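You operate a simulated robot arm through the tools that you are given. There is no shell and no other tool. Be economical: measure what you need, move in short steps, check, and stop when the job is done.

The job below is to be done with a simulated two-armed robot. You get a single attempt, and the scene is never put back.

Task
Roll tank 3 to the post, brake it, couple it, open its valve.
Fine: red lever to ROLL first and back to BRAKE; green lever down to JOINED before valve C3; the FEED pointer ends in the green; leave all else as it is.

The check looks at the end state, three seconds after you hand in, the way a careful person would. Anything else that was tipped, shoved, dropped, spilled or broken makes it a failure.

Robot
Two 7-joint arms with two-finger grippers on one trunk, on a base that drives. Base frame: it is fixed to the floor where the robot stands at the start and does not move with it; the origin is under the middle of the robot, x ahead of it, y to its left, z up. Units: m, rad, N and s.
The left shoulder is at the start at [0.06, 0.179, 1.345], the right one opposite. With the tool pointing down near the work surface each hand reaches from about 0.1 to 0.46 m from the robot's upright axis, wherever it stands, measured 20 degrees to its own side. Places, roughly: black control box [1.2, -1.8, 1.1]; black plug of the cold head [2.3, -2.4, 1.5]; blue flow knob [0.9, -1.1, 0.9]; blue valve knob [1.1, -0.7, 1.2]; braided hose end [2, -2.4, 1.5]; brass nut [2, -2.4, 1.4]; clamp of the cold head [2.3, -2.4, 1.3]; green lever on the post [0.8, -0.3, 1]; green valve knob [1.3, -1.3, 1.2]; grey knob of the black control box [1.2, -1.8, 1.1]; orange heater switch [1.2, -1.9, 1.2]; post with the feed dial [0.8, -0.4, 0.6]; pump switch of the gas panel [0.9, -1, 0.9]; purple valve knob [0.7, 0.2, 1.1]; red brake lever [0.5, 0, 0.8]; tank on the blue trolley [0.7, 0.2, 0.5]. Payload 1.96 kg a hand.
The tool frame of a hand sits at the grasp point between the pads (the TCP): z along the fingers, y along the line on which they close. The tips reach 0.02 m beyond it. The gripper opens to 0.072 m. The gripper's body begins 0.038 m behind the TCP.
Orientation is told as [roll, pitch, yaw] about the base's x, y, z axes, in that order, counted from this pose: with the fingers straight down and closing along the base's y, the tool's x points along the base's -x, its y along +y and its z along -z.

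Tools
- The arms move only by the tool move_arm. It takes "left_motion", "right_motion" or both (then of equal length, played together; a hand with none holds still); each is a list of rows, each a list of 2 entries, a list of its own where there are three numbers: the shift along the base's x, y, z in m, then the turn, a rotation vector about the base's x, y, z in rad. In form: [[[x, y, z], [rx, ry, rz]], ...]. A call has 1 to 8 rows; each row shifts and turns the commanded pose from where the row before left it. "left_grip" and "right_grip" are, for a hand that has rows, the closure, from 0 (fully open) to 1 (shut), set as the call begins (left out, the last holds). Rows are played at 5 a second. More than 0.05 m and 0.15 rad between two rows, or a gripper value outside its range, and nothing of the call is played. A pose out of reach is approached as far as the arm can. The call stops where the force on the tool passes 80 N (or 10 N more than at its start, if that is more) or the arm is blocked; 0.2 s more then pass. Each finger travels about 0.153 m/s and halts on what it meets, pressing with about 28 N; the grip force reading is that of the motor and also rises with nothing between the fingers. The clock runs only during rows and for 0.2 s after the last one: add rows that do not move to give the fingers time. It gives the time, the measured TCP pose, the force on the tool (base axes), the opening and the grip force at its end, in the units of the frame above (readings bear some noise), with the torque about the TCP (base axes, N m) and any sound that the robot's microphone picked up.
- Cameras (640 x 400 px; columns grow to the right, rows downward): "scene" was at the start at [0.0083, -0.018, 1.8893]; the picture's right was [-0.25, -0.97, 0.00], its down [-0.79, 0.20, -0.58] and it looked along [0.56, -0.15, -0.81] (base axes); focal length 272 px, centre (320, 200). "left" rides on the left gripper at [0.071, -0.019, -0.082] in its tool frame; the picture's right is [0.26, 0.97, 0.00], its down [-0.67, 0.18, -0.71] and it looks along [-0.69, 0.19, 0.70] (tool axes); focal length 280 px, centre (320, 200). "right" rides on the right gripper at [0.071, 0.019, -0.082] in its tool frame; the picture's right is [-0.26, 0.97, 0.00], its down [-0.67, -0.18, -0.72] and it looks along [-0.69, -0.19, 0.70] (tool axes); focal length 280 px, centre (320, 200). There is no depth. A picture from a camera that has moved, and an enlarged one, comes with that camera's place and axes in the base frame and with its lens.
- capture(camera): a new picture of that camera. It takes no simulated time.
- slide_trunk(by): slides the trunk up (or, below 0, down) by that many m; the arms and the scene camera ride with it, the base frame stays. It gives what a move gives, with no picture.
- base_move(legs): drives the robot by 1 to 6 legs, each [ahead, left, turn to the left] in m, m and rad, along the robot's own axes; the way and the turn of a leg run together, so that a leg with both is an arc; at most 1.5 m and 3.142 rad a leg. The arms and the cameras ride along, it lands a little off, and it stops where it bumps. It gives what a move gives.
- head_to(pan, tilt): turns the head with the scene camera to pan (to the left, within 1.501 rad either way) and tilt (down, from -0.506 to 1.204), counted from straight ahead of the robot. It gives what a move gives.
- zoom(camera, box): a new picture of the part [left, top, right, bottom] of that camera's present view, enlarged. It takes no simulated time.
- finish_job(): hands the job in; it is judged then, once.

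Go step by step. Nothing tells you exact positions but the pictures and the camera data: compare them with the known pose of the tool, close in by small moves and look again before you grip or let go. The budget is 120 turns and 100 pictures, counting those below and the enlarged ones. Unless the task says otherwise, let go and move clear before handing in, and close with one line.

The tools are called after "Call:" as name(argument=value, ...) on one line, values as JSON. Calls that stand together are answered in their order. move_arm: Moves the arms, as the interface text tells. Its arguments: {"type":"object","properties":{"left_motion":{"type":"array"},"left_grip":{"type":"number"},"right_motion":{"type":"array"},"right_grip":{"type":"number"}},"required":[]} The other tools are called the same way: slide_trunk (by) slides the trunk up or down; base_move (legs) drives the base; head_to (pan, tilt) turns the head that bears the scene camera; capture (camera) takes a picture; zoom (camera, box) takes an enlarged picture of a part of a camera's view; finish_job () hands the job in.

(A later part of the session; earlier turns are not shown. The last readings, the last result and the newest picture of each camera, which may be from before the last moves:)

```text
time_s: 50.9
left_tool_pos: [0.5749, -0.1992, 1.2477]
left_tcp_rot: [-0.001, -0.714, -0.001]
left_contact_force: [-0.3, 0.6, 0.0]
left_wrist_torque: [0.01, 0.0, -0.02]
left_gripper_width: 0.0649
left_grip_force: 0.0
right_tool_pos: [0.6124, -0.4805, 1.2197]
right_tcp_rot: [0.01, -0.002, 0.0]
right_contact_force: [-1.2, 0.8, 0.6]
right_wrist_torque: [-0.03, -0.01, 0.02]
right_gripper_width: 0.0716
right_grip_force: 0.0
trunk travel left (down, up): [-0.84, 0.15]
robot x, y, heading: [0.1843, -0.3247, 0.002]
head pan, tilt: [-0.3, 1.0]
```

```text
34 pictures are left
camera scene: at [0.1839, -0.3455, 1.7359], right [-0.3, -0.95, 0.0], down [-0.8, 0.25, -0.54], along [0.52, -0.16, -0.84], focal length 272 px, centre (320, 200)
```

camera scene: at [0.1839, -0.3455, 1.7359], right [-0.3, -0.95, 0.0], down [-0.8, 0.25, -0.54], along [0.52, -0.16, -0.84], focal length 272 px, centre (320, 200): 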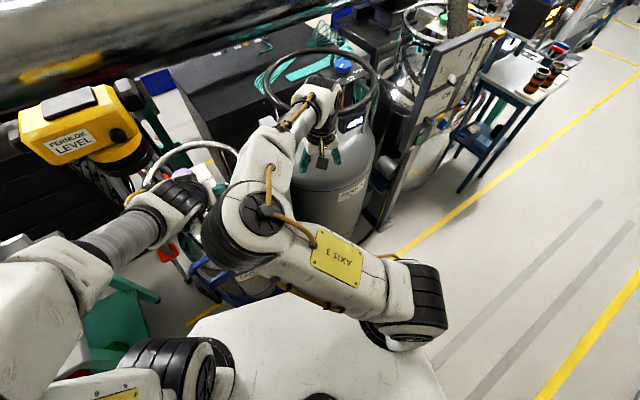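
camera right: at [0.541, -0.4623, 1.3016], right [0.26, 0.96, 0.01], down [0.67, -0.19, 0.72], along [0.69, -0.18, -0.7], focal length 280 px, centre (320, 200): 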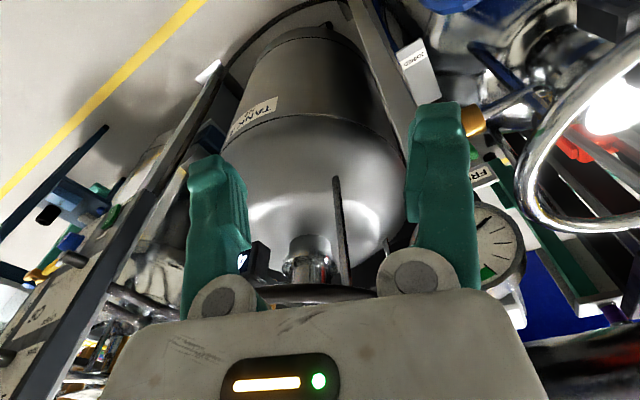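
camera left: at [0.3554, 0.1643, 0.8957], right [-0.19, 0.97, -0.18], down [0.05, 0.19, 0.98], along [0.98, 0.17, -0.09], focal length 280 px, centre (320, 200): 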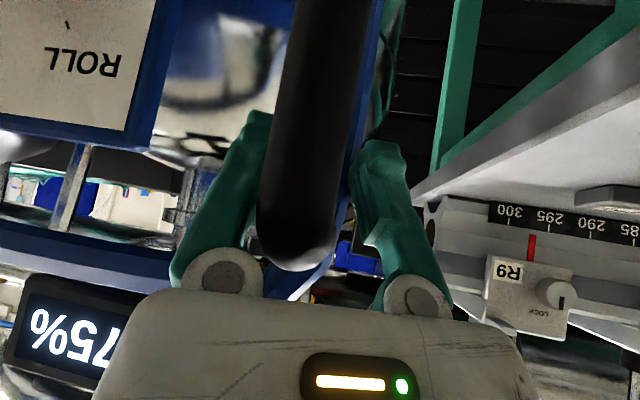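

Now I turn the right hand about the vertical by −90° in free space.

Call:
move_arm(right_motion=[[[-0.01, 0, 0], [0, 0, -0.145]], [[-0.01, 0, 0], [0, 0, -0.145]], [[-0.01, 0, 0], [0, 0, -0.145]], [[0, 0, 0], [0, 0, -0.145]], [[0, 0, 0], [0, 0, -0.145]], [[0, 0, 0], [0, 0, -0.145]], [[0, 0, 0], [0, 0, -0.145]], [[0, 0, 0], [0, 0, -0.145]]])

Call:
move_arm(right_motion=[[[0, 0, 0], [0, 0, -0.145]], [[0, 0, 0], [0, 0, -0.145]], [[0, 0, 0], [0, 0, -0.12]], [[0, 0.02, 0], [-0.12, 0, 0]], [[0, 0.02, 0], [-0.12, 0, 0]], [[0, 0.02, 0], [-0.11, 0, 0]]])

Call:
capture(camera="right")

Call:
capture(camera="scene")

```text
time_s: 52.7
left_tool_pos: [0.5808, -0.2009, 1.2465]
left_tcp_rot: [0.0, -0.709, 0.0]
left_contact_force: [0.2, -0.4, 0.4]
left_wrist_torque: [-0.02, -0.03, 0.02]
left_gripper_width: 0.0648
left_grip_force: 0.1
right_tool_pos: [0.5882, -0.4807, 1.2173]
right_tcp_rot: [0.013, 0.0, -0.775]
right_contact_force: [-0.3, -0.7, 0.2]
right_wrist_torque: [-0.01, 0.01, 0.01]
right_gripper_width: 0.072
right_grip_force: 0.0
right hand out of reach, approached as far as the arm can: row 6, 7, 8
trunk travel left (down, up): [-0.84, 0.15]
robot x, y, heading: [0.1867, -0.3252, -0.001]
head pan, tilt: [-0.3, 1.0]
```

```text
time_s: 54.1
left_tool_pos: [0.5798, -0.2004, 1.2475]
left_tcp_rot: [0.001, -0.709, -0.002]
left_contact_force: [-0.8, -0.4, 0.3]
left_wrist_torque: [0.0, 0.01, 0.0]
left_gripper_width: 0.0649
left_grip_force: 0.2
right_tool_pos: [0.5542, -0.5541, 1.2112]
right_tcp_rot: [0.013, 0.001, -1.085]
right_contact_force: [0.1, -0.1, 0.0]
right_wrist_torque: [0.02, -0.02, -0.02]
right_gripper_width: 0.072
right_grip_force: 0.1
right hand out of reach, approached as far as the arm can: row 1, 2, 3, 4, 5, 6
trunk travel left (down, up): [-0.84, 0.15]
robot x, y, heading: [0.1848, -0.3278, -0.004]
head pan, tilt: [-0.3, 1.0]
```

```text
33 pictures are left
camera right: at [0.5377, -0.4841, 1.294], right [0.98, 0.22, 0.01], down [0.15, -0.69, 0.71], along [0.16, -0.69, -0.7], focal length 280 px, centre (320, 200)
```

right: 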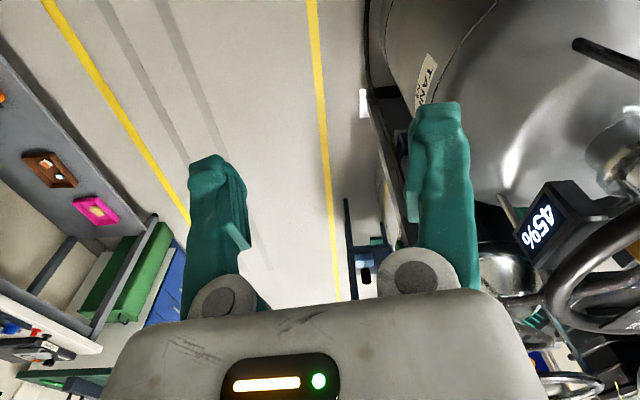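

```text
32 pictures are left
camera scene: at [0.1912, -0.3476, 1.7359], right [-0.3, -0.95, 0.0], down [-0.8, 0.25, -0.54], along [0.52, -0.16, -0.84], focal length 272 px, centre (320, 200)
```

scene: 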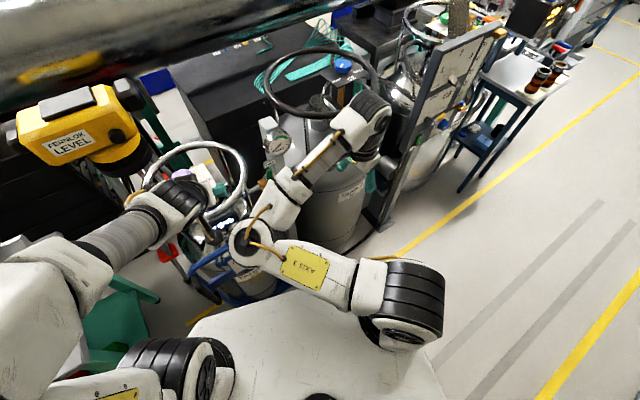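

The wrist limit stops at about −62°, but that suits the socket axis (yawed 18°). I'll drive back left and turn the base right so the arm can point at the lever naturally.

Call:
base_move(legs=[[-0.03, 0.275, 0], [0, 0, -0.4]])

Call:
head_to(pan=0.0, tilt=0.85)

Call:
capture(camera="scene")

```text
time_s: 57.2
left_tool_pos: [0.569, -0.0842, 1.2464]
left_tcp_rot: [0.0, -0.709, -0.402]
left_contact_force: [0.0, 0.4, 0.2]
left_wrist_torque: [-0.02, 0.03, 0.01]
left_gripper_width: 0.0648
left_grip_force: 0.1
right_tool_pos: [0.4079, -0.3999, 1.2118]
right_tcp_rot: [0.011, -0.001, -1.483]
right_contact_force: [-0.1, -0.4, -0.3]
right_wrist_torque: [0.0, 0.03, 0.02]
right_gripper_width: 0.072
right_grip_force: 0.1
trunk travel left (down, up): [-0.84, 0.15]
robot x, y, heading: [0.1587, -0.0447, -0.402]
head pan, tilt: [-0.3, 1.0]
```

```text
time_s: 58.0
left_tool_pos: [0.5685, -0.0847, 1.2475]
left_tcp_rot: [0.0, -0.708, -0.401]
left_contact_force: [0.3, -0.3, -0.4]
left_wrist_torque: [-0.02, 0.02, -0.01]
left_gripper_width: 0.0649
left_grip_force: 0.0
right_tool_pos: [0.4078, -0.4005, 1.2116]
right_tcp_rot: [0.012, -0.001, -1.484]
right_contact_force: [0.5, 0.4, 0.0]
right_wrist_torque: [0.0, 0.01, 0.01]
right_gripper_width: 0.0717
right_grip_force: 0.0
trunk travel left (down, up): [-0.84, 0.15]
robot x, y, heading: [0.1548, -0.0498, -0.4]
head pan, tilt: [0.0, 0.85]
```

```text
31 pictures are left
camera scene: at [0.1719, -0.0547, 1.747], right [-0.39, -0.92, 0.0], down [-0.69, 0.3, -0.66], along [0.61, -0.26, -0.75], focal length 272 px, centre (320, 200)
```

scene: 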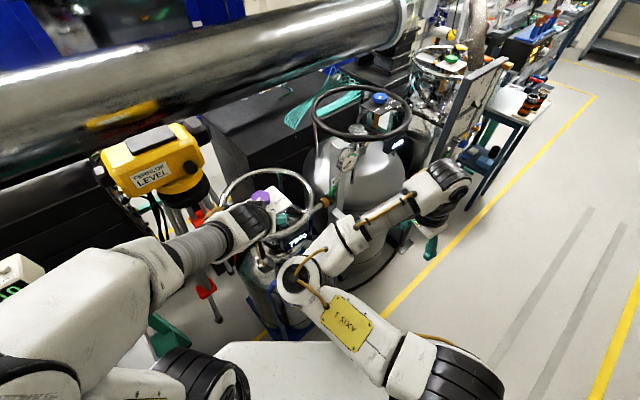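

Robot is turned. I move the right hand toward the lever, keeping above the ring, and tilt it so the fingers point down and to the right.

Call:
move_arm(right_motion=[[[0.04, 0.018, 0.004], [0, 0, 0.03]], [[0.04, 0.018, 0.004], [0, 0, 0.03]], [[0.04, 0.018, 0.004], [0, 0, 0.03]], [[0.04, 0.018, 0.004], [0, 0, 0.03]], [[0.04, 0.018, 0.004], [0, 0, 0.03]], [[0.04, 0.018, 0.004], [0, 0, 0.03]], [[0.04, 0.018, 0.004], [0, 0, 0.04]]], right_grip=0.2)

Call:
move_arm(right_motion=[[[0, 0, 0], [-0.13, -0.043, 0]], [[0, 0, 0], [-0.13, -0.043, 0]], [[0, 0, 0], [-0.13, -0.043, 0]], [[0, 0, 0], [-0.13, -0.043, 0]], [[0, 0, 0], [0, 0, 0]]])

Call:
capture(camera="right")

Call:
capture(camera="scene")

```text
time_s: 59.6
left_tool_pos: [0.5705, -0.0861, 1.2463]
left_tcp_rot: [0.0, -0.707, -0.402]
left_contact_force: [-0.3, -0.6, 0.2]
left_wrist_torque: [0.01, 0.01, -0.02]
left_gripper_width: 0.0646
left_grip_force: 0.0
right_tool_pos: [0.4641, -0.3729, 1.2462]
right_tcp_rot: [0.011, 0.003, -1.261]
right_contact_force: [0.1, 0.1, -0.4]
right_wrist_torque: [-0.01, 0.01, -0.04]
right_gripper_width: 0.0577
right_grip_force: 0.1
right hand out of reach, approached as far as the arm can: row 1, 2, 3, 4, 5, 6, 7
trunk travel left (down, up): [-0.84, 0.15]
robot x, y, heading: [0.1605, -0.0458, -0.407]
head pan, tilt: [0.0, 0.85]
```

```text
time_s: 60.9
left_tool_pos: [0.5697, -0.086, 1.2463]
left_tcp_rot: [0.0, -0.709, -0.401]
left_contact_force: [0.7, -0.2, 1.1]
left_wrist_torque: [0.02, 0.07, 0.0]
left_gripper_width: 0.0649
left_grip_force: 0.0
right_tool_pos: [0.4511, -0.4052, 1.2061]
right_tcp_rot: [0.01, -0.427, -1.253]
right_contact_force: [0.4, -0.1, 0.1]
right_wrist_torque: [0.03, 0.0, 0.01]
right_gripper_width: 0.0574
right_grip_force: 0.1
right hand out of reach, approached as far as the arm can: row 1, 2, 3, 4
trunk travel left (down, up): [-0.84, 0.15]
robot x, y, heading: [0.1588, -0.0477, -0.408]
head pan, tilt: [0.0, 0.85]
```

```text
30 pictures are left
camera right: at [0.4376, -0.3073, 1.2522], right [0.99, 0.08, 0.12], down [-0.08, -0.36, 0.93], along [0.12, -0.93, -0.35], focal length 280 px, centre (320, 200)
```

right: 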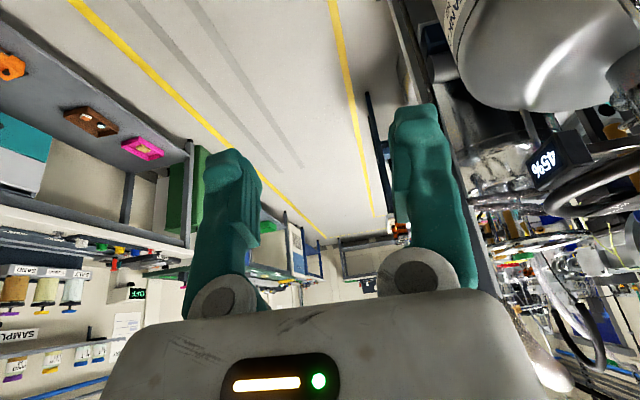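

```text
29 pictures are left
camera scene: at [0.173, -0.0557, 1.747], right [-0.39, -0.92, 0.0], down [-0.69, 0.3, -0.66], along [0.61, -0.26, -0.75], focal length 272 px, centre (320, 200)
```

scene: 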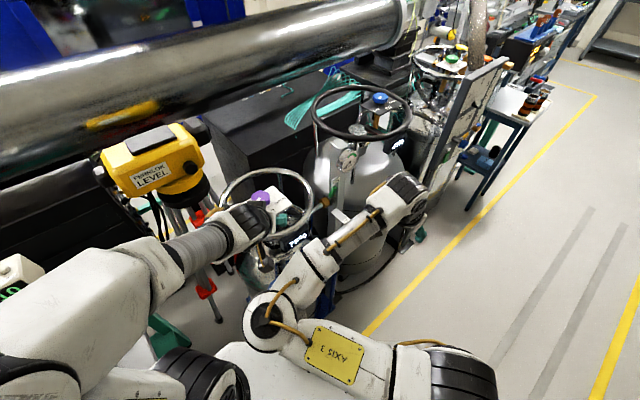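

The right arm can't extend in that orientation. I'll use the left hand instead, which naturally points that way; the right hand draws back.

Call:
move_arm(right_motion=[[[-0.02, -0.04, 0], [0, 0, 0]], [[-0.02, -0.04, 0], [0, 0, 0]], [[-0.02, -0.04, 0], [0, 0, 0]], [[-0.02, -0.03, 0], [0, 0, 0]], [[-0.02, -0.03, 0], [0, 0, 0]], [[0, 0, 0], [0, 0, 0]]], left_motion=[[[0.018, -0.03, 0], [0, 0, -0.12]], [[0.018, -0.03, 0], [0, 0, -0.12]], [[0.018, -0.03, 0], [0, 0, -0.12]], [[0.018, -0.03, 0], [0, 0, -0.12]], [[0.018, -0.03, 0], [0, 0, -0.12]], [[0.018, -0.03, 0], [0, 0, -0.12]]], left_grip=0.15)

Call:
capture(camera="left")

Call:
capture(camera="scene")

```text
time_s: 62.2
left_tool_pos: [0.6799, -0.2634, 1.2447]
left_tcp_rot: [-0.004, -0.71, -1.121]
left_contact_force: [-0.2, 0.8, 0.0]
left_wrist_torque: [-0.04, 0.01, -0.02]
left_gripper_width: 0.0613
left_grip_force: 0.0
right_tool_pos: [0.3529, -0.5867, 1.208]
right_tcp_rot: [0.01, -0.425, -1.253]
right_contact_force: [0.6, 0.3, -0.6]
right_wrist_torque: [0.02, 0.02, 0.04]
right_gripper_width: 0.0576
right_grip_force: 0.2
trunk travel left (down, up): [-0.84, 0.15]
robot x, y, heading: [0.1593, -0.0459, -0.405]
head pan, tilt: [0.0, 0.85]
```

```text
28 pictures are left
camera left: at [0.6143, -0.176, 1.2613], right [0.78, 0.6, -0.17], down [0.19, 0.04, 0.98], along [0.59, -0.8, -0.08], focal length 280 px, centre (320, 200)
```

left: 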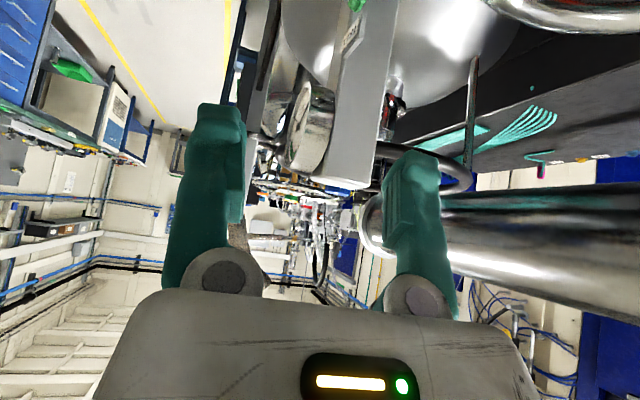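

```text
27 pictures are left
camera scene: at [0.174, -0.0549, 1.747], right [-0.39, -0.92, 0.0], down [-0.69, 0.3, -0.66], along [0.61, -0.26, -0.75], focal length 272 px, centre (320, 200)
```

scene: 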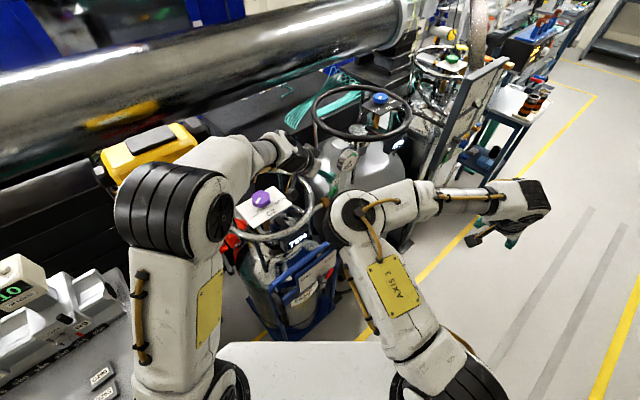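

The left hand takes this orientation well. I lower to a standoff along its finger direction and look again.

Call:
move_arm(left_motion=[[[0.02, -0.006, -0.044], [0, 0, 0]], [[0.02, -0.007, -0.044], [0, 0, 0]], [[0.006, -0.012, -0.016], [0, 0, 0]], [[0.006, -0.012, -0.016], [0, 0, 0]], [[0, 0, 0], [0, 0, 0]]], left_grip=0.1)

Call:
capture(camera="left")

```text
time_s: 63.5
left_tool_pos: [0.7294, -0.3035, 1.1252]
left_tcp_rot: [0.001, -0.71, -1.121]
left_contact_force: [0.0, 0.4, 0.4]
left_wrist_torque: [0.01, 0.02, -0.02]
left_gripper_width: 0.0648
left_grip_force: 0.0
right_tool_pos: [0.3524, -0.5853, 1.2075]
right_tcp_rot: [0.012, -0.427, -1.255]
right_contact_force: [-0.6, -1.0, -0.6]
right_wrist_torque: [0.06, 0.01, 0.01]
right_gripper_width: 0.0577
right_grip_force: 0.0
trunk travel left (down, up): [-0.84, 0.15]
robot x, y, heading: [0.1588, -0.0475, -0.403]
head pan, tilt: [0.0, 0.85]
```

```text
26 pictures are left
camera left: at [0.6638, -0.2145, 1.1417], right [0.78, 0.6, -0.17], down [0.18, 0.04, 0.98], along [0.59, -0.8, -0.08], focal length 280 px, centre (320, 200)
```

left: 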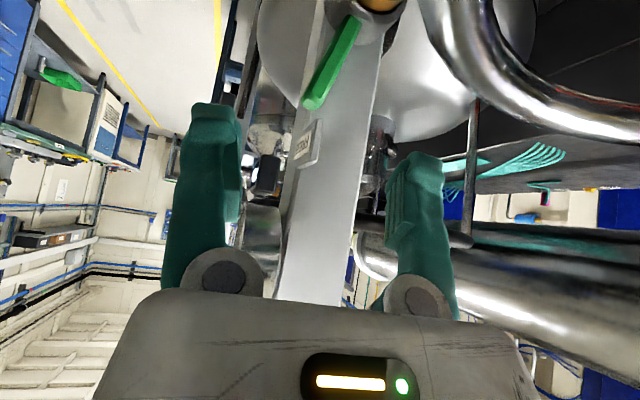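

Very good view: the lever leans between the two fingers. I advance onto it.

Call:
move_arm(left_motion=[[[0.009, -0.014, -0.021], [0, 0, 0]], [[0.009, -0.014, -0.021], [0, 0, 0]], [[0.008, -0.014, -0.02], [0, 0, 0]], [[0, 0, 0], [0, 0, 0]]])

Call:
capture(camera="left")

```text
time_s: 64.5
left_tool_pos: [0.7558, -0.3447, 1.0653]
left_tcp_rot: [0.001, -0.709, -1.12]
left_contact_force: [0.4, -0.2, 0.6]
left_wrist_torque: [-0.04, 0.0, 0.02]
left_gripper_width: 0.0649
left_grip_force: 0.1
right_tool_pos: [0.352, -0.5859, 1.2075]
right_tcp_rot: [0.013, -0.427, -1.254]
right_contact_force: [-0.9, 0.0, 0.4]
right_wrist_torque: [0.02, 0.0, 0.02]
right_gripper_width: 0.0577
right_grip_force: 0.0
trunk travel left (down, up): [-0.84, 0.15]
robot x, y, heading: [0.1581, -0.0467, -0.407]
head pan, tilt: [0.0, 0.85]
```

```text
25 pictures are left
camera left: at [0.6898, -0.2559, 1.0816], right [0.78, 0.6, -0.17], down [0.18, 0.04, 0.98], along [0.59, -0.8, -0.08], focal length 280 px, centre (320, 200)
```

left: 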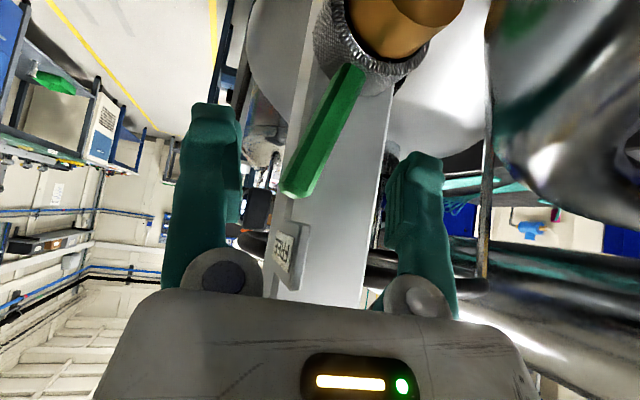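

No contact yet. I draw the hand toward the robot along the lever's plane so the back finger pulls it over.

Call:
move_arm(left_motion=[[[-0.019, -0.006, 0], [0, 0, 0]], [[-0.019, -0.006, 0], [0, 0, 0]], [[-0.015, -0.005, -0.003], [0, 0, 0]], [[-0.013, -0.004, -0.006], [0, 0, 0]], [[-0.01, -0.003, -0.006], [0, 0, 0]]])

Call:
capture(camera="left")

```text
time_s: 65.7
left_tool_pos: [0.6789, -0.367, 1.0491]
left_tcp_rot: [0.002, -0.71, -1.122]
left_contact_force: [0.3, 0.2, 0.8]
left_wrist_torque: [0.02, -0.02, 0.01]
left_gripper_width: 0.0653
left_grip_force: 0.3
right_tool_pos: [0.3523, -0.5865, 1.2086]
right_tcp_rot: [0.013, -0.427, -1.256]
right_contact_force: [0.8, 0.4, -0.1]
right_wrist_torque: [0.02, 0.0, 0.0]
right_gripper_width: 0.0577
right_grip_force: 0.0
trunk travel left (down, up): [-0.84, 0.15]
robot x, y, heading: [0.1557, -0.0492, -0.408]
head pan, tilt: [0.0, 0.85]
```

```text
24 pictures are left
camera left: at [0.6136, -0.2798, 1.0656], right [0.78, 0.6, -0.17], down [0.18, 0.04, 0.98], along [0.59, -0.8, -0.08], focal length 280 px, centre (320, 200)
```

left: 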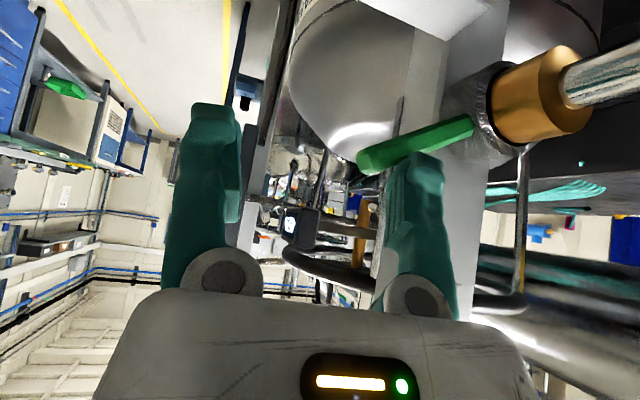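

The lever is past 60°. Now I press down with the back finger in small steps.

Call:
move_arm(left_motion=[[[0, 0, -0.014], [0, 0, 0]], [[0, 0, -0.014], [0, 0, 0]], [[0.002, 0, -0.014], [0, 0, 0]], [[0, 0, 0], [0, 0, 0]]])

Call:
capture(camera="left")

Call:
zoom(camera="scene", box=[250, 110, 410, 270])

```text
time_s: 66.7
left_tool_pos: [0.6783, -0.3624, 1.0144]
left_tcp_rot: [0.005, -0.721, -1.123]
left_contact_force: [-9.4, 16.7, 36.8]
left_wrist_torque: [0.44, -1.58, 0.62]
left_gripper_width: 0.0703
left_grip_force: 4.1
right_tool_pos: [0.3461, -0.5806, 1.2126]
right_tcp_rot: [0.015, -0.433, -1.257]
right_contact_force: [0.3, -0.7, -0.6]
right_wrist_torque: [-0.02, 0.0, 0.0]
right_gripper_width: 0.0576
right_grip_force: 0.0
trunk travel left (down, up): [-0.84, 0.15]
robot x, y, heading: [0.1565, -0.0448, -0.404]
head pan, tilt: [0.0, 0.85]
```

```text
23 pictures are left
camera left: at [0.6125, -0.2753, 1.0305], right [0.78, 0.6, -0.17], down [0.18, 0.05, 0.98], along [0.6, -0.8, -0.07], focal length 280 px, centre (320, 200)
```

left: 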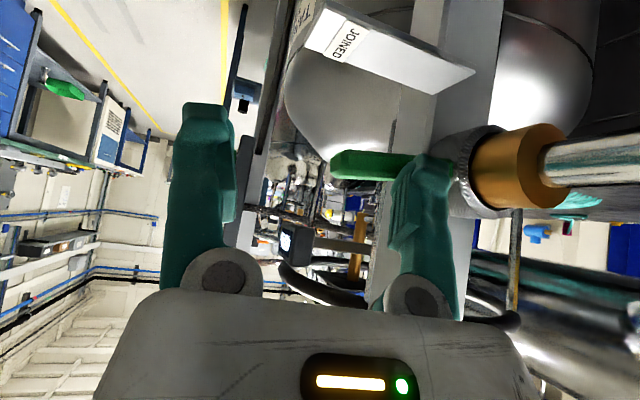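

```text
2.50 times, centred on (330, 190) of scene
camera zoom: at [0.1634, -0.0468, 1.7475], right [-0.39, -0.92, 0.0], down [-0.69, 0.29, -0.66], along [0.61, -0.26, -0.75], focal length 680 px, centre (295, 225)
```

zoom: 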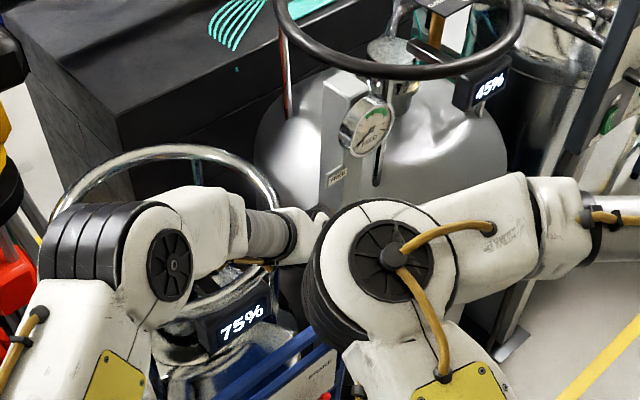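

The lever is horizontal. I'll shift the finger nearer its tip for leverage and press on down toward JOINED.

Call:
move_arm(left_motion=[[[0, 0, 0.008], [0, 0, 0]], [[-0.017, -0.006, 0], [0, 0, 0]], [[0, 0, -0.014], [0, 0, 0]], [[0.002, 0, -0.014], [0, 0, 0]], [[0.006, 0.002, -0.012], [0, 0, 0]], [[0, 0, 0], [0, 0, 0]]])

Call:
capture(camera="left")

```text
time_s: 68.0
left_tool_pos: [0.6718, -0.3718, 0.976]
left_tcp_rot: [-0.001, -0.71, -1.122]
left_contact_force: [0.6, -0.3, -0.3]
left_wrist_torque: [0.0, 0.02, 0.01]
left_gripper_width: 0.0646
left_grip_force: 0.0
right_tool_pos: [0.3501, -0.5864, 1.2085]
right_tcp_rot: [0.012, -0.428, -1.256]
right_contact_force: [0.3, -0.4, 0.2]
right_wrist_torque: [0.02, 0.03, 0.03]
right_gripper_width: 0.0576
right_grip_force: 0.1
trunk travel left (down, up): [-0.84, 0.15]
robot x, y, heading: [0.156, -0.0455, -0.403]
head pan, tilt: [0.0, 0.85]
```

```text
21 pictures are left
camera left: at [0.6058, -0.2838, 0.9926], right [0.78, 0.6, -0.17], down [0.19, 0.04, 0.98], along [0.59, -0.8, -0.08], focal length 280 px, centre (320, 200)
```

left: 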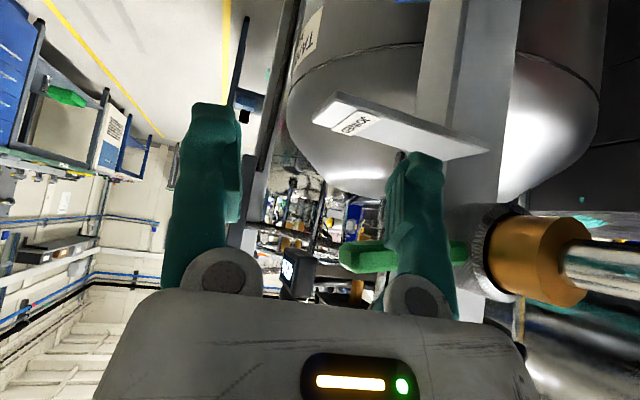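

The finger slipped off the lever's side. I back out, lift, and re-enter deeper so it sits squarely above the lever.

Call:
move_arm(left_motion=[[[0, 0.03, 0], [0, 0, 0]], [[0, 0, 0.04], [0, 0, 0]], [[0, 0, 0.034], [0, 0, 0]], [[0.004, -0.025, 0], [0, 0, 0]], [[0.004, -0.025, 0], [0, 0, 0]], [[0, 0, 0], [0, 0, 0]]])

Call:
capture(camera="left")

```text
time_s: 69.5
left_tool_pos: [0.6795, -0.3911, 1.0504]
left_tcp_rot: [0.0, -0.712, -1.121]
left_contact_force: [0.2, 1.1, -0.4]
left_wrist_torque: [-0.02, 0.01, 0.01]
left_gripper_width: 0.0649
left_grip_force: 0.1
right_tool_pos: [0.3509, -0.5859, 1.2087]
right_tcp_rot: [0.013, -0.427, -1.255]
right_contact_force: [-1.1, -0.5, 0.9]
right_wrist_torque: [0.0, 0.02, 0.02]
right_gripper_width: 0.0578
right_grip_force: 0.0
trunk travel left (down, up): [-0.84, 0.15]
robot x, y, heading: [0.157, -0.0464, -0.399]
head pan, tilt: [0.0, 0.85]
```

```text
20 pictures are left
camera left: at [0.6147, -0.3035, 1.0664], right [0.78, 0.6, -0.17], down [0.18, 0.04, 0.98], along [0.59, -0.8, -0.08], focal length 280 px, centre (320, 200)
```

left: 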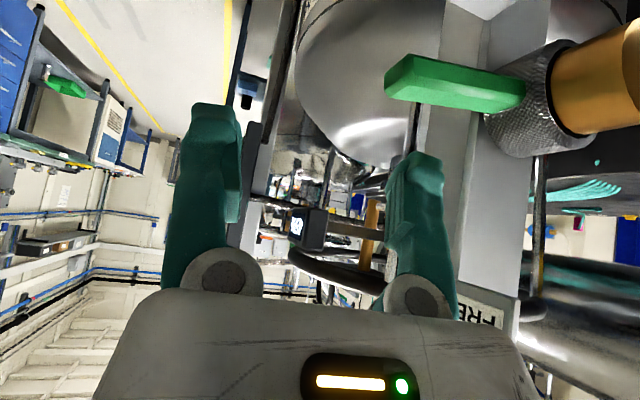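

Now the finger is squarely above the lever. Pressing down.

Call:
move_arm(left_motion=[[[0, 0, -0.016], [0, 0, 0]], [[0, 0, -0.016], [0, 0, 0]], [[0, 0, -0.016], [0, 0, 0]], [[0.001, 0, -0.014], [0, 0, 0]], [[0.002, 0, -0.012], [0, 0, 0]], [[0, 0, 0], [0, 0, 0]]])

Call:
capture(camera="left")

```text
time_s: 70.4
left_tool_pos: [0.6885, -0.4047, 1.0068]
left_tcp_rot: [0.018, -0.748, -1.136]
left_contact_force: [0.7, -12.3, 9.1]
left_wrist_torque: [0.2, -0.18, -0.29]
left_gripper_width: 0.0637
left_grip_force: 0.1
right_tool_pos: [0.3513, -0.587, 1.2076]
right_tcp_rot: [0.012, -0.427, -1.256]
right_contact_force: [0.0, -0.2, -0.3]
right_wrist_torque: [-0.02, 0.03, -0.02]
right_gripper_width: 0.0577
right_grip_force: 0.0
trunk travel left (down, up): [-0.84, 0.15]
robot x, y, heading: [0.1588, -0.0488, -0.412]
head pan, tilt: [0.0, 0.85]
stopped in row 4 (left hand): the force on the tool passed its limit at 96 N (the readings are from after the stop); the commanded pose is now the measured one
```

```text
19 pictures are left
camera left: at [0.6221, -0.3149, 1.0189], right [0.79, 0.59, -0.17], down [0.16, 0.07, 0.99], along [0.59, -0.8, -0.04], focal length 280 px, centre (320, 200)
```

left: 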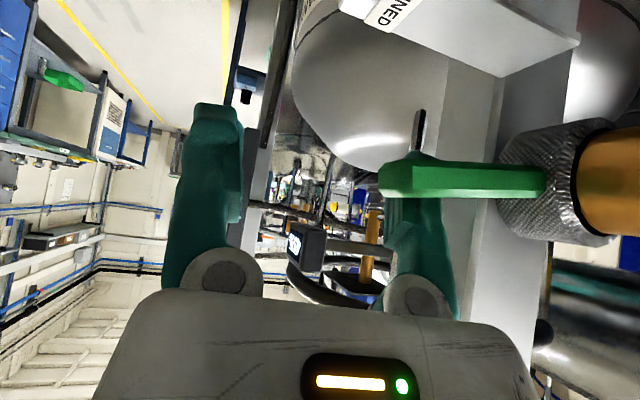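

The finger went down the lever's far side. I'll lift out, close the gripper and turn it to face along the lever, so a wide closed fingertip pair can press it down.

Call:
move_arm(left_motion=[[[0, 0, 0.03], [0, 0, 0]], [[0, 0, 0.04], [0, 0, 0]], [[-0.02, 0, 0.03], [0, 0, 0.145]], [[-0.02, 0, 0], [0, 0, 0.145]], [[-0.02, 0, 0], [0, 0, 0.145]], [[-0.02, 0, 0], [0, 0, 0.145]], [[0, 0, 0], [0, 0, 0.145]], [[0, 0, 0], [0, 0, 0.145]]], left_grip=0.1)

Call:
move_arm(left_motion=[[[0, 0, 0], [0, 0, 0.145]], [[0, 0, 0], [0, 0, 0.145]], [[0.01, 0, -0.01], [0, 0, 0.145]], [[0.01, 0, -0.01], [0, 0, 0]]], left_grip=1)

Call:
capture(camera="left")

```text
time_s: 71.7
left_tool_pos: [0.7451, -0.3074, 1.1328]
left_tcp_rot: [-0.024, -0.784, -0.432]
left_contact_force: [0.6, 1.0, 0.5]
left_wrist_torque: [-0.02, 0.01, 0.02]
left_gripper_width: 0.0648
left_grip_force: 0.0
right_tool_pos: [0.3432, -0.5908, 1.2047]
right_tcp_rot: [-0.001, -0.421, -1.272]
right_contact_force: [0.6, -0.7, 0.4]
right_wrist_torque: [0.03, -0.01, 0.01]
right_gripper_width: 0.0575
right_grip_force: 0.0
trunk travel left (down, up): [-0.84, 0.15]
robot x, y, heading: [0.1583, -0.0462, -0.412]
head pan, tilt: [0.0, 0.85]
stopped in row 6 (left hand): the arm was blocked; the commanded pose is now the measured one
```

```text
time_s: 72.3
left_tool_pos: [0.8115, -0.2421, 1.2076]
left_tcp_rot: [-0.217, -0.831, 0.148]
left_contact_force: [-1.0, 0.6, 0.1]
left_wrist_torque: [-0.01, -0.02, 0.01]
left_gripper_width: 0.0001
left_grip_force: 28.2
right_tool_pos: [0.3354, -0.5948, 1.2027]
right_tcp_rot: [-0.019, -0.419, -1.281]
right_contact_force: [-0.2, -0.7, 0.3]
right_wrist_torque: [0.03, -0.04, -0.01]
right_gripper_width: 0.0574
right_grip_force: 0.0
trunk travel left (down, up): [-0.84, 0.15]
robot x, y, heading: [0.1572, -0.0512, -0.406]
head pan, tilt: [0.0, 0.85]
stopped in row 3 (left hand): the arm was blocked; the commanded pose is now the measured one
```

```text
18 pictures are left
camera left: at [0.7007, -0.2592, 1.2121], right [-0.16, 0.93, -0.33], down [-0.08, 0.33, 0.94], along [0.98, 0.18, 0.02], focal length 280 px, centre (320, 200)
```

left: 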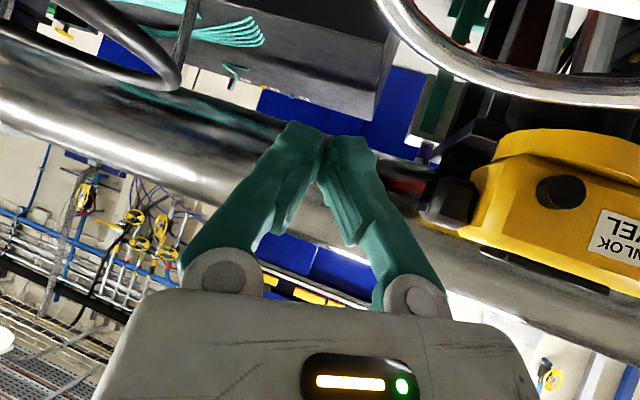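

The left arm was blocked and swung off; I need to see what it touches.

Call:
capture(camera="scene")

```text
17 pictures are left
camera scene: at [0.1716, -0.0548, 1.747], right [-0.39, -0.92, 0.0], down [-0.69, 0.3, -0.66], along [0.61, -0.26, -0.75], focal length 272 px, centre (320, 200)
```

scene: 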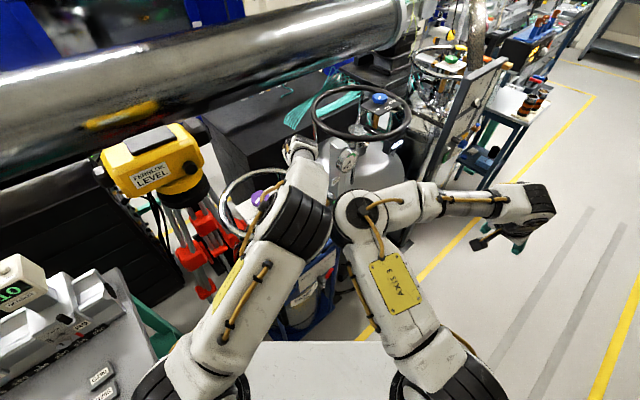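

The two elbows had met; nothing else was touched. I'll swing the left arm back out to the left, then use the right hand to press the lever.

Call:
move_arm(left_motion=[[[-0.03, 0.03, 0.02], [0, 0, 0]], [[-0.035, 0.03, 0.01], [0, 0, 0]], [[-0.035, 0.03, 0], [0, 0, 0]], [[-0.035, 0.03, 0], [0, 0, 0]], [[-0.035, 0.03, 0], [0, 0, 0]], [[-0.035, 0.03, 0], [0, 0, 0]], [[-0.035, 0.03, 0], [0, 0, 0]], [[-0.035, 0.03, 0], [0, 0, 0]]])

Call:
move_arm(right_motion=[[[0, 0, 0], [0, 0, 0.145]], [[0, 0, 0], [0, 0, 0.145]], [[0, 0, 0], [0, 0, 0.145]], [[0.01, 0, 0], [0, 0, 0.145]], [[0.02, 0, 0], [0, 0, 0.145]], [[0.02, 0.01, 0], [0, 0, 0.145]], [[0.03, 0.02, 0], [0, 0, 0.145]], [[0.03, 0.02, 0], [0, 0, 0.1]]], right_grip=1)

Call:
capture(camera="scene")

```text
time_s: 74.1
left_tool_pos: [0.6037, -0.0573, 1.2521]
left_tcp_rot: [-0.215, -0.829, 0.141]
left_contact_force: [-0.2, 0.2, -0.1]
left_wrist_torque: [-0.03, 0.0, -0.01]
left_gripper_width: 0.0
left_grip_force: 28.3
left hand out of reach, approached as far as the arm can: row 7, 8
right_tool_pos: [0.3356, -0.5952, 1.2019]
right_tcp_rot: [-0.018, -0.419, -1.282]
right_contact_force: [1.0, 0.3, -0.3]
right_wrist_torque: [0.0, 0.03, 0.0]
right_gripper_width: 0.0573
right_grip_force: 0.1
trunk travel left (down, up): [-0.84, 0.15]
robot x, y, heading: [0.1617, -0.0471, -0.406]
head pan, tilt: [0.0, 0.85]
```

```text
time_s: 75.9
left_tool_pos: [0.6046, -0.0579, 1.2511]
left_tcp_rot: [-0.216, -0.829, 0.143]
left_contact_force: [0.7, 0.3, -0.1]
left_wrist_torque: [-0.04, 0.02, 0.01]
left_gripper_width: 0.0
left_grip_force: 27.9
right_tool_pos: [0.4439, -0.5426, 1.2014]
right_tcp_rot: [-0.018, -0.42, -0.162]
right_contact_force: [-0.6, -0.3, 0.0]
right_wrist_torque: [0.0, 0.02, 0.02]
right_gripper_width: 0.0003
right_grip_force: 28.0
trunk travel left (down, up): [-0.84, 0.15]
robot x, y, heading: [0.1559, -0.0472, -0.405]
head pan, tilt: [0.0, 0.85]
```

```text
16 pictures are left
camera scene: at [0.1732, -0.0545, 1.747], right [-0.39, -0.92, 0.0], down [-0.69, 0.3, -0.66], along [0.61, -0.26, -0.75], focal length 272 px, centre (320, 200)
```

scene: 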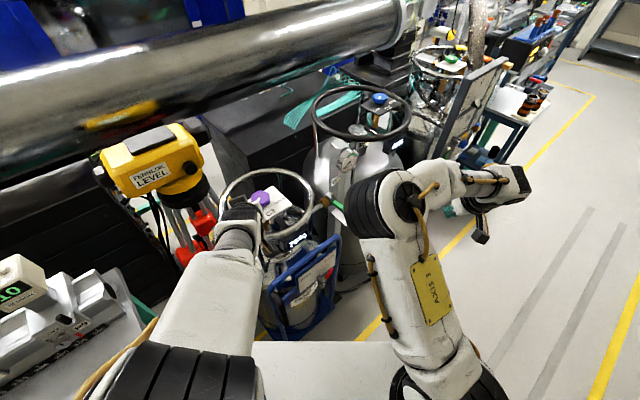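

Both arms are clear of each other. Moving the closed right hand to just above the lever's outer end.

Call:
move_arm(right_motion=[[[0.031, 0.0235, -0.0145], [0, -0.03, 0]], [[0.031, 0.0235, -0.0145], [0, -0.03, 0]], [[0.031, 0.0235, -0.0145], [0, -0.03, 0]], [[0.031, 0.0235, -0.0145], [0, -0.03, 0]], [[0.031, 0.0235, -0.0145], [0, -0.03, 0]], [[0.031, 0.0235, -0.0145], [0, -0.03, 0]], [[0.031, 0.0235, -0.0145], [0, 0, 0]]])

Call:
capture(camera="right")

```text
time_s: 77.5
left_tool_pos: [0.6057, -0.0583, 1.2509]
left_tcp_rot: [-0.214, -0.828, 0.144]
left_contact_force: [0.0, 0.6, 0.1]
left_wrist_torque: [-0.01, 0.01, 0.02]
left_gripper_width: 0.0
left_grip_force: 27.8
right_tool_pos: [0.6636, -0.3828, 1.1009]
right_tcp_rot: [0.018, -0.595, -0.183]
right_contact_force: [1.0, 0.3, -0.3]
right_wrist_torque: [-0.01, -0.02, -0.01]
right_gripper_width: 0.0
right_grip_force: 27.6
trunk travel left (down, up): [-0.84, 0.15]
robot x, y, heading: [0.1611, -0.0455, -0.408]
head pan, tilt: [0.0, 0.85]
```

```text
15 pictures are left
camera right: at [0.5632, -0.3454, 1.129], right [0.38, 0.91, 0.16], down [0.12, -0.22, 0.97], along [0.92, -0.35, -0.19], focal length 280 px, centre (320, 200)
```

right: 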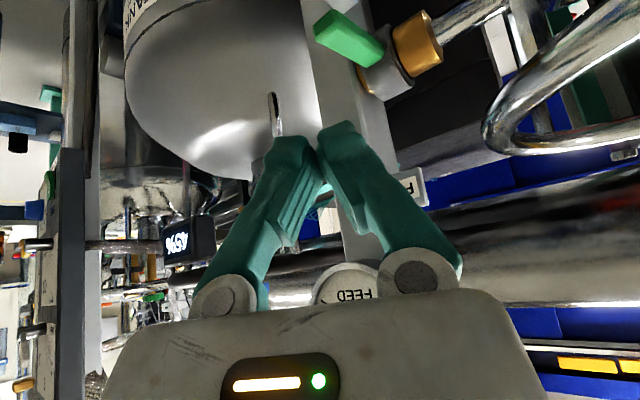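

Lever end is at about [0.69, -0.373, 1.018]. I lower the closed fingertips onto it and press down.

Call:
move_arm(right_motion=[[[0.014, 0.007, -0.027], [0, 0, 0]], [[0.014, 0.006, -0.027], [0, 0, 0]], [[0, 0, -0.017], [0, 0, 0]], [[0, 0, -0.017], [0, 0, 0]], [[0.002, 0, -0.015], [0, 0, 0]], [[0.003, 0.001, -0.013], [0, 0, 0]], [[0, 0, 0], [0, 0, 0]]])

Call:
capture(camera="right")

```text
time_s: 79.1
left_tool_pos: [0.6034, -0.057, 1.2514]
left_tcp_rot: [-0.216, -0.832, 0.144]
left_contact_force: [-1.0, 0.7, 0.8]
left_wrist_torque: [0.0, -0.02, 0.02]
left_gripper_width: 0.0002
left_grip_force: 28.0
right_tool_pos: [0.6942, -0.3671, 0.9846]
right_tcp_rot: [0.018, -0.595, -0.181]
right_contact_force: [-0.7, 0.6, 0.0]
right_wrist_torque: [0.01, 0.01, -0.01]
right_gripper_width: 0.0
right_grip_force: 30.1
trunk travel left (down, up): [-0.84, 0.15]
robot x, y, heading: [0.1589, -0.0433, -0.407]
head pan, tilt: [0.0, 0.85]
```

```text
14 pictures are left
camera right: at [0.5946, -0.3312, 1.0125], right [0.38, 0.91, 0.16], down [0.12, -0.22, 0.97], along [0.92, -0.35, -0.19], focal length 280 px, centre (320, 200)
```

right: 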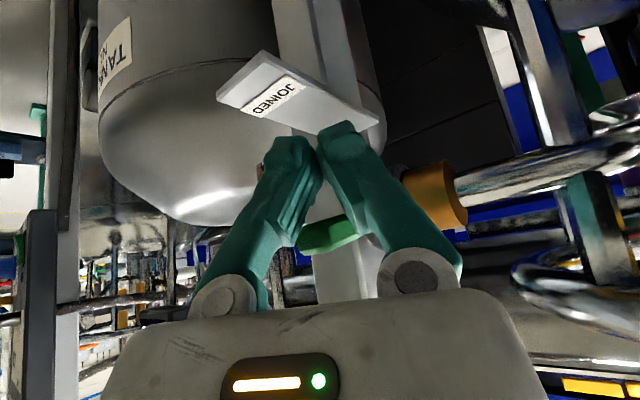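

The fingertips passed just short of the lever's end. I'll lift, go 3 cm further, and press again.

Call:
move_arm(right_motion=[[[-0.01, 0, 0.02], [0, 0, 0]], [[0, 0, 0.04], [0, 0, 0]], [[0.015, 0, 0.02], [0, 0, 0]], [[0.03, 0, 0], [0, 0, 0]], [[0, 0, -0.016], [0, 0, 0]], [[0, 0, -0.016], [0, 0, 0]], [[0, 0, -0.016], [0, 0, 0]], [[0, 0, 0], [0, 0, 0]]])

Call:
capture(camera="right")

```text
time_s: 80.3
left_tool_pos: [0.5882, -0.0543, 1.2591]
left_tcp_rot: [-0.224, -0.842, 0.148]
left_contact_force: [-0.9, -0.2, -0.1]
left_wrist_torque: [-0.01, 0.04, 0.02]
left_gripper_width: 0.0
left_grip_force: 27.9
right_tool_pos: [0.7205, -0.3694, 1.0759]
right_tcp_rot: [0.012, -0.627, -0.187]
right_contact_force: [-45.1, 6.5, 60.6]
right_wrist_torque: [0.5, 0.19, 0.47]
right_gripper_width: 0.0
right_grip_force: 29.3
trunk travel left (down, up): [-0.84, 0.15]
robot x, y, heading: [0.155, -0.0489, -0.411]
head pan, tilt: [0.0, 0.85]
stopped in row 5 (right hand): the force on the tool passed its limit at 93 N (the readings are from after the stop); the commanded pose is now the measured one
```

```text
13 pictures are left
camera right: at [0.6191, -0.332, 1.1015], right [0.38, 0.91, 0.16], down [0.09, -0.21, 0.97], along [0.92, -0.36, -0.16], focal length 280 px, centre (320, 200)
```

right: 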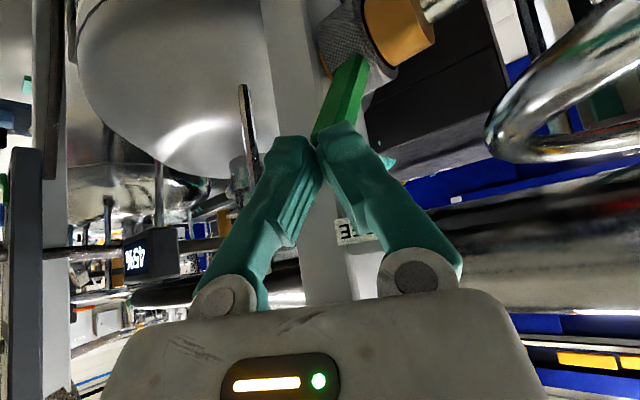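

Lifting had carried the lever back up to about 35°. I'll place the fingertips just behind its end and push it forward and down.

Call:
move_arm(right_motion=[[[-0.004, 0, 0.02], [0, 0, 0]], [[0.02, 0.004, 0], [0, 0, 0]], [[0.008, 0, -0.01], [0, 0, 0]], [[-0.012, -0.004, -0.01], [0, 0, 0]], [[-0.012, -0.004, -0.012], [0, 0, 0]], [[-0.01, -0.003, -0.014], [0, 0, 0]], [[0, 0, 0], [0, 0, 0]]])

Call:
capture(camera="right")

```text
time_s: 81.1
left_tool_pos: [0.5811, -0.0542, 1.2594]
left_tcp_rot: [-0.226, -0.846, 0.144]
left_contact_force: [-0.2, 0.9, -0.1]
left_wrist_torque: [-0.03, 0.01, -0.01]
left_gripper_width: 0.0001
left_grip_force: 27.8
right_tool_pos: [0.727, -0.3695, 1.0807]
right_tcp_rot: [0.012, -0.603, -0.201]
right_contact_force: [-80.6, 5.0, 30.5]
right_wrist_torque: [0.18, -4.79, -0.02]
right_gripper_width: 0.0001
right_grip_force: 29.4
trunk travel left (down, up): [-0.84, 0.15]
robot x, y, heading: [0.1534, -0.046, -0.414]
head pan, tilt: [0.0, 0.85]
stopped in row 4 (right hand): the force on the tool passed its limit at 90 N (the readings are from after the stop); the commanded pose is now the measured one
```

```text
12 pictures are left
camera right: at [0.6275, -0.3311, 1.1084], right [0.4, 0.9, 0.16], down [0.11, -0.22, 0.97], along [0.91, -0.37, -0.18], focal length 280 px, centre (320, 200)
```

right: 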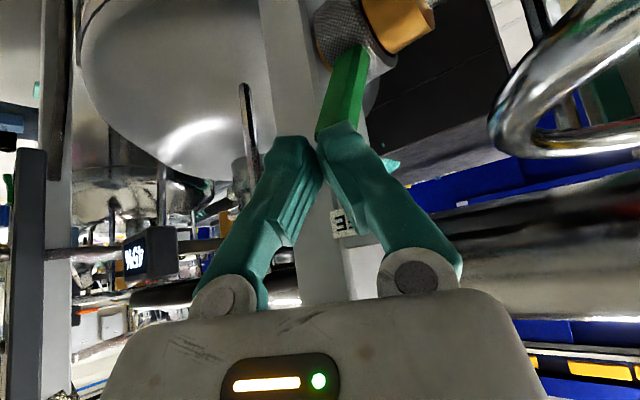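

The gripper body touched the dial region, so I back off right away. I'll then pitch flatter, open, and grip the lever's end across its sides, which lets me swing it down positively.

Call:
move_arm(right_motion=[[[-0.035, 0, 0], [0, 0, 0]], [[-0.035, 0, 0], [0, -0.12, 0]], [[0, 0, 0], [0, -0.13, 0]], [[0, 0, 0], [0, 0, 0.14]], [[0, 0, 0], [0, 0, 0.14]], [[0, 0, 0], [0, 0, 0]]], right_grip=0.3)

Call:
zoom(camera="right", box=[120, 0, 520, 320])

```text
time_s: 82.5
left_tool_pos: [0.6031, -0.0609, 1.2512]
left_tcp_rot: [-0.214, -0.83, 0.139]
left_contact_force: [-0.2, 0.7, 0.2]
left_wrist_torque: [0.01, -0.02, 0.01]
left_gripper_width: 0.0
left_grip_force: 27.8
right_tool_pos: [0.6763, -0.3698, 1.0693]
right_tcp_rot: [0.089, -0.835, 0.041]
right_contact_force: [-0.2, 0.0, -0.3]
right_wrist_torque: [0.04, -0.02, -0.01]
right_gripper_width: 0.0505
right_grip_force: 0.0
trunk travel left (down, up): [-0.84, 0.15]
robot x, y, heading: [0.1594, -0.0477, -0.413]
head pan, tilt: [0.0, 0.85]
```

```text
1.25 times, centred on (320, 160) of right
camera zoom: at [0.5665, -0.3628, 1.0729], right [0.07, 0.96, 0.25], down [-0.05, -0.25, 0.97], along [1.0, -0.09, 0.03], focal length 350 px, centre (320, 250)
```

zoom: 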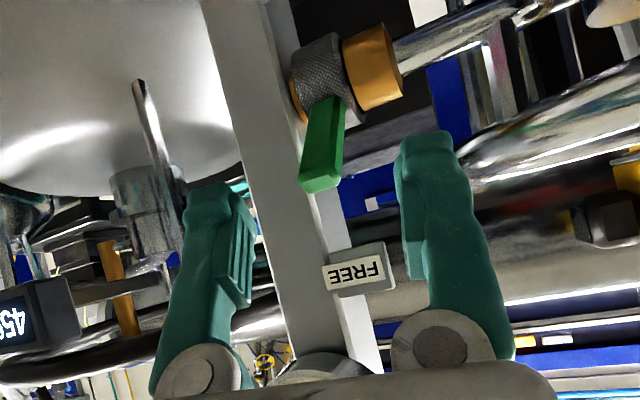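

The lever, leaning about 43°, sits between the fingers. I advance and grip it.

Call:
move_arm(right_motion=[[[0.018, 0, -0.012], [0, 0, 0]], [[0.018, 0, -0.012], [0, 0, 0]], [[0.017, 0, -0.011], [0, 0, 0]]])

Call:
move_arm(right_motion=[[[0, 0, 0], [0, 0, 0]], [[0, 0, 0], [0, 0, 0]], [[0, 0, 0], [0, 0, 0]]], right_grip=1)

Call:
capture(camera="right")

```text
time_s: 83.3
left_tool_pos: [0.6018, -0.0599, 1.251]
left_tcp_rot: [-0.214, -0.829, 0.138]
left_contact_force: [1.2, 0.1, -0.3]
left_wrist_torque: [0.02, 0.02, 0.0]
left_gripper_width: 0.0
left_grip_force: 28.1
right_tool_pos: [0.7297, -0.3705, 1.0337]
right_tcp_rot: [0.089, -0.834, 0.038]
right_contact_force: [-0.5, -0.7, -0.5]
right_wrist_torque: [0.01, -0.03, -0.01]
right_gripper_width: 0.0507
right_grip_force: 0.0
trunk travel left (down, up): [-0.84, 0.15]
robot x, y, heading: [0.153, -0.0473, -0.408]
head pan, tilt: [0.0, 0.85]
```

```text
time_s: 84.1
left_tool_pos: [0.6038, -0.0532, 1.2514]
left_tcp_rot: [-0.222, -0.828, 0.142]
left_contact_force: [0.4, 0.0, 0.6]
left_wrist_torque: [0.02, 0.0, 0.0]
left_gripper_width: 0.0
left_grip_force: 27.8
right_tool_pos: [0.7306, -0.3624, 1.0324]
right_tcp_rot: [0.085, -0.831, 0.047]
right_contact_force: [-2.0, 30.0, -9.0]
right_wrist_torque: [0.0, 0.17, 0.73]
right_gripper_width: 0.0189
right_grip_force: 39.7
trunk travel left (down, up): [-0.84, 0.15]
robot x, y, heading: [0.1538, -0.048, -0.407]
head pan, tilt: [0.0, 0.85]
```

```text
10 pictures are left
camera right: at [0.6205, -0.3561, 1.0373], right [0.07, 0.97, 0.25], down [-0.05, -0.25, 0.97], along [1.0, -0.08, 0.03], focal length 280 px, centre (320, 200)
```

right: 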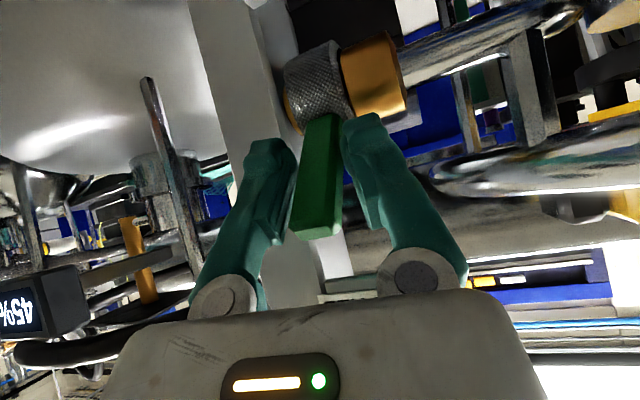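

Gripped firmly. I'll swing it along its arc downwards, relieving the sideways load first.

Call:
move_arm(right_motion=[[[0, 0.006, 0], [0, 0, 0]], [[-0.0095, -0.003, -0.013], [0, 0, 0]], [[-0.0065, -0.002, -0.016], [0, 0, 0]], [[-0.002, -0.0006, -0.017], [0, 0, 0]], [[0.002, 0.0006, -0.017], [0, 0, 0]], [[0, 0, 0], [0, 0, 0]]])

Call:
capture(camera="right")

```text
time_s: 85.5
left_tool_pos: [0.6017, -0.0613, 1.2525]
left_tcp_rot: [-0.212, -0.83, 0.136]
left_contact_force: [-0.7, -0.8, -0.4]
left_wrist_torque: [0.02, -0.02, 0.09]
left_gripper_width: 0.0
left_grip_force: 28.5
right_tool_pos: [0.7147, -0.369, 0.9691]
right_tcp_rot: [0.089, -0.834, 0.036]
right_contact_force: [0.7, 0.1, 0.5]
right_wrist_torque: [0.01, 0.0, 0.0]
right_gripper_width: 0.0
right_grip_force: 29.3
trunk travel left (down, up): [-0.84, 0.15]
robot x, y, heading: [0.1541, -0.0463, -0.414]
head pan, tilt: [0.0, 0.85]
```

```text
9 pictures are left
camera right: at [0.6049, -0.3628, 0.9741], right [0.08, 0.96, 0.25], down [-0.05, -0.25, 0.97], along [1.0, -0.09, 0.03], focal length 280 px, centre (320, 200)
```

right: 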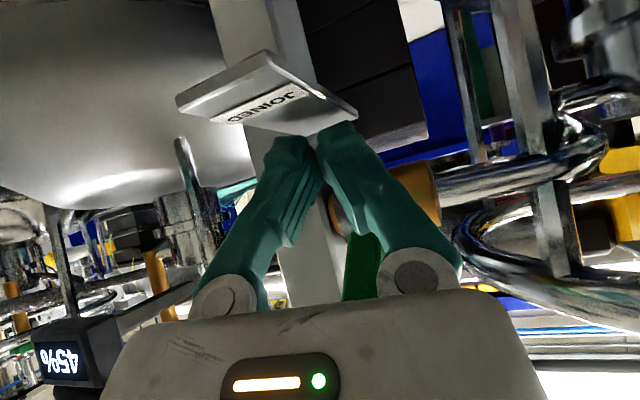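

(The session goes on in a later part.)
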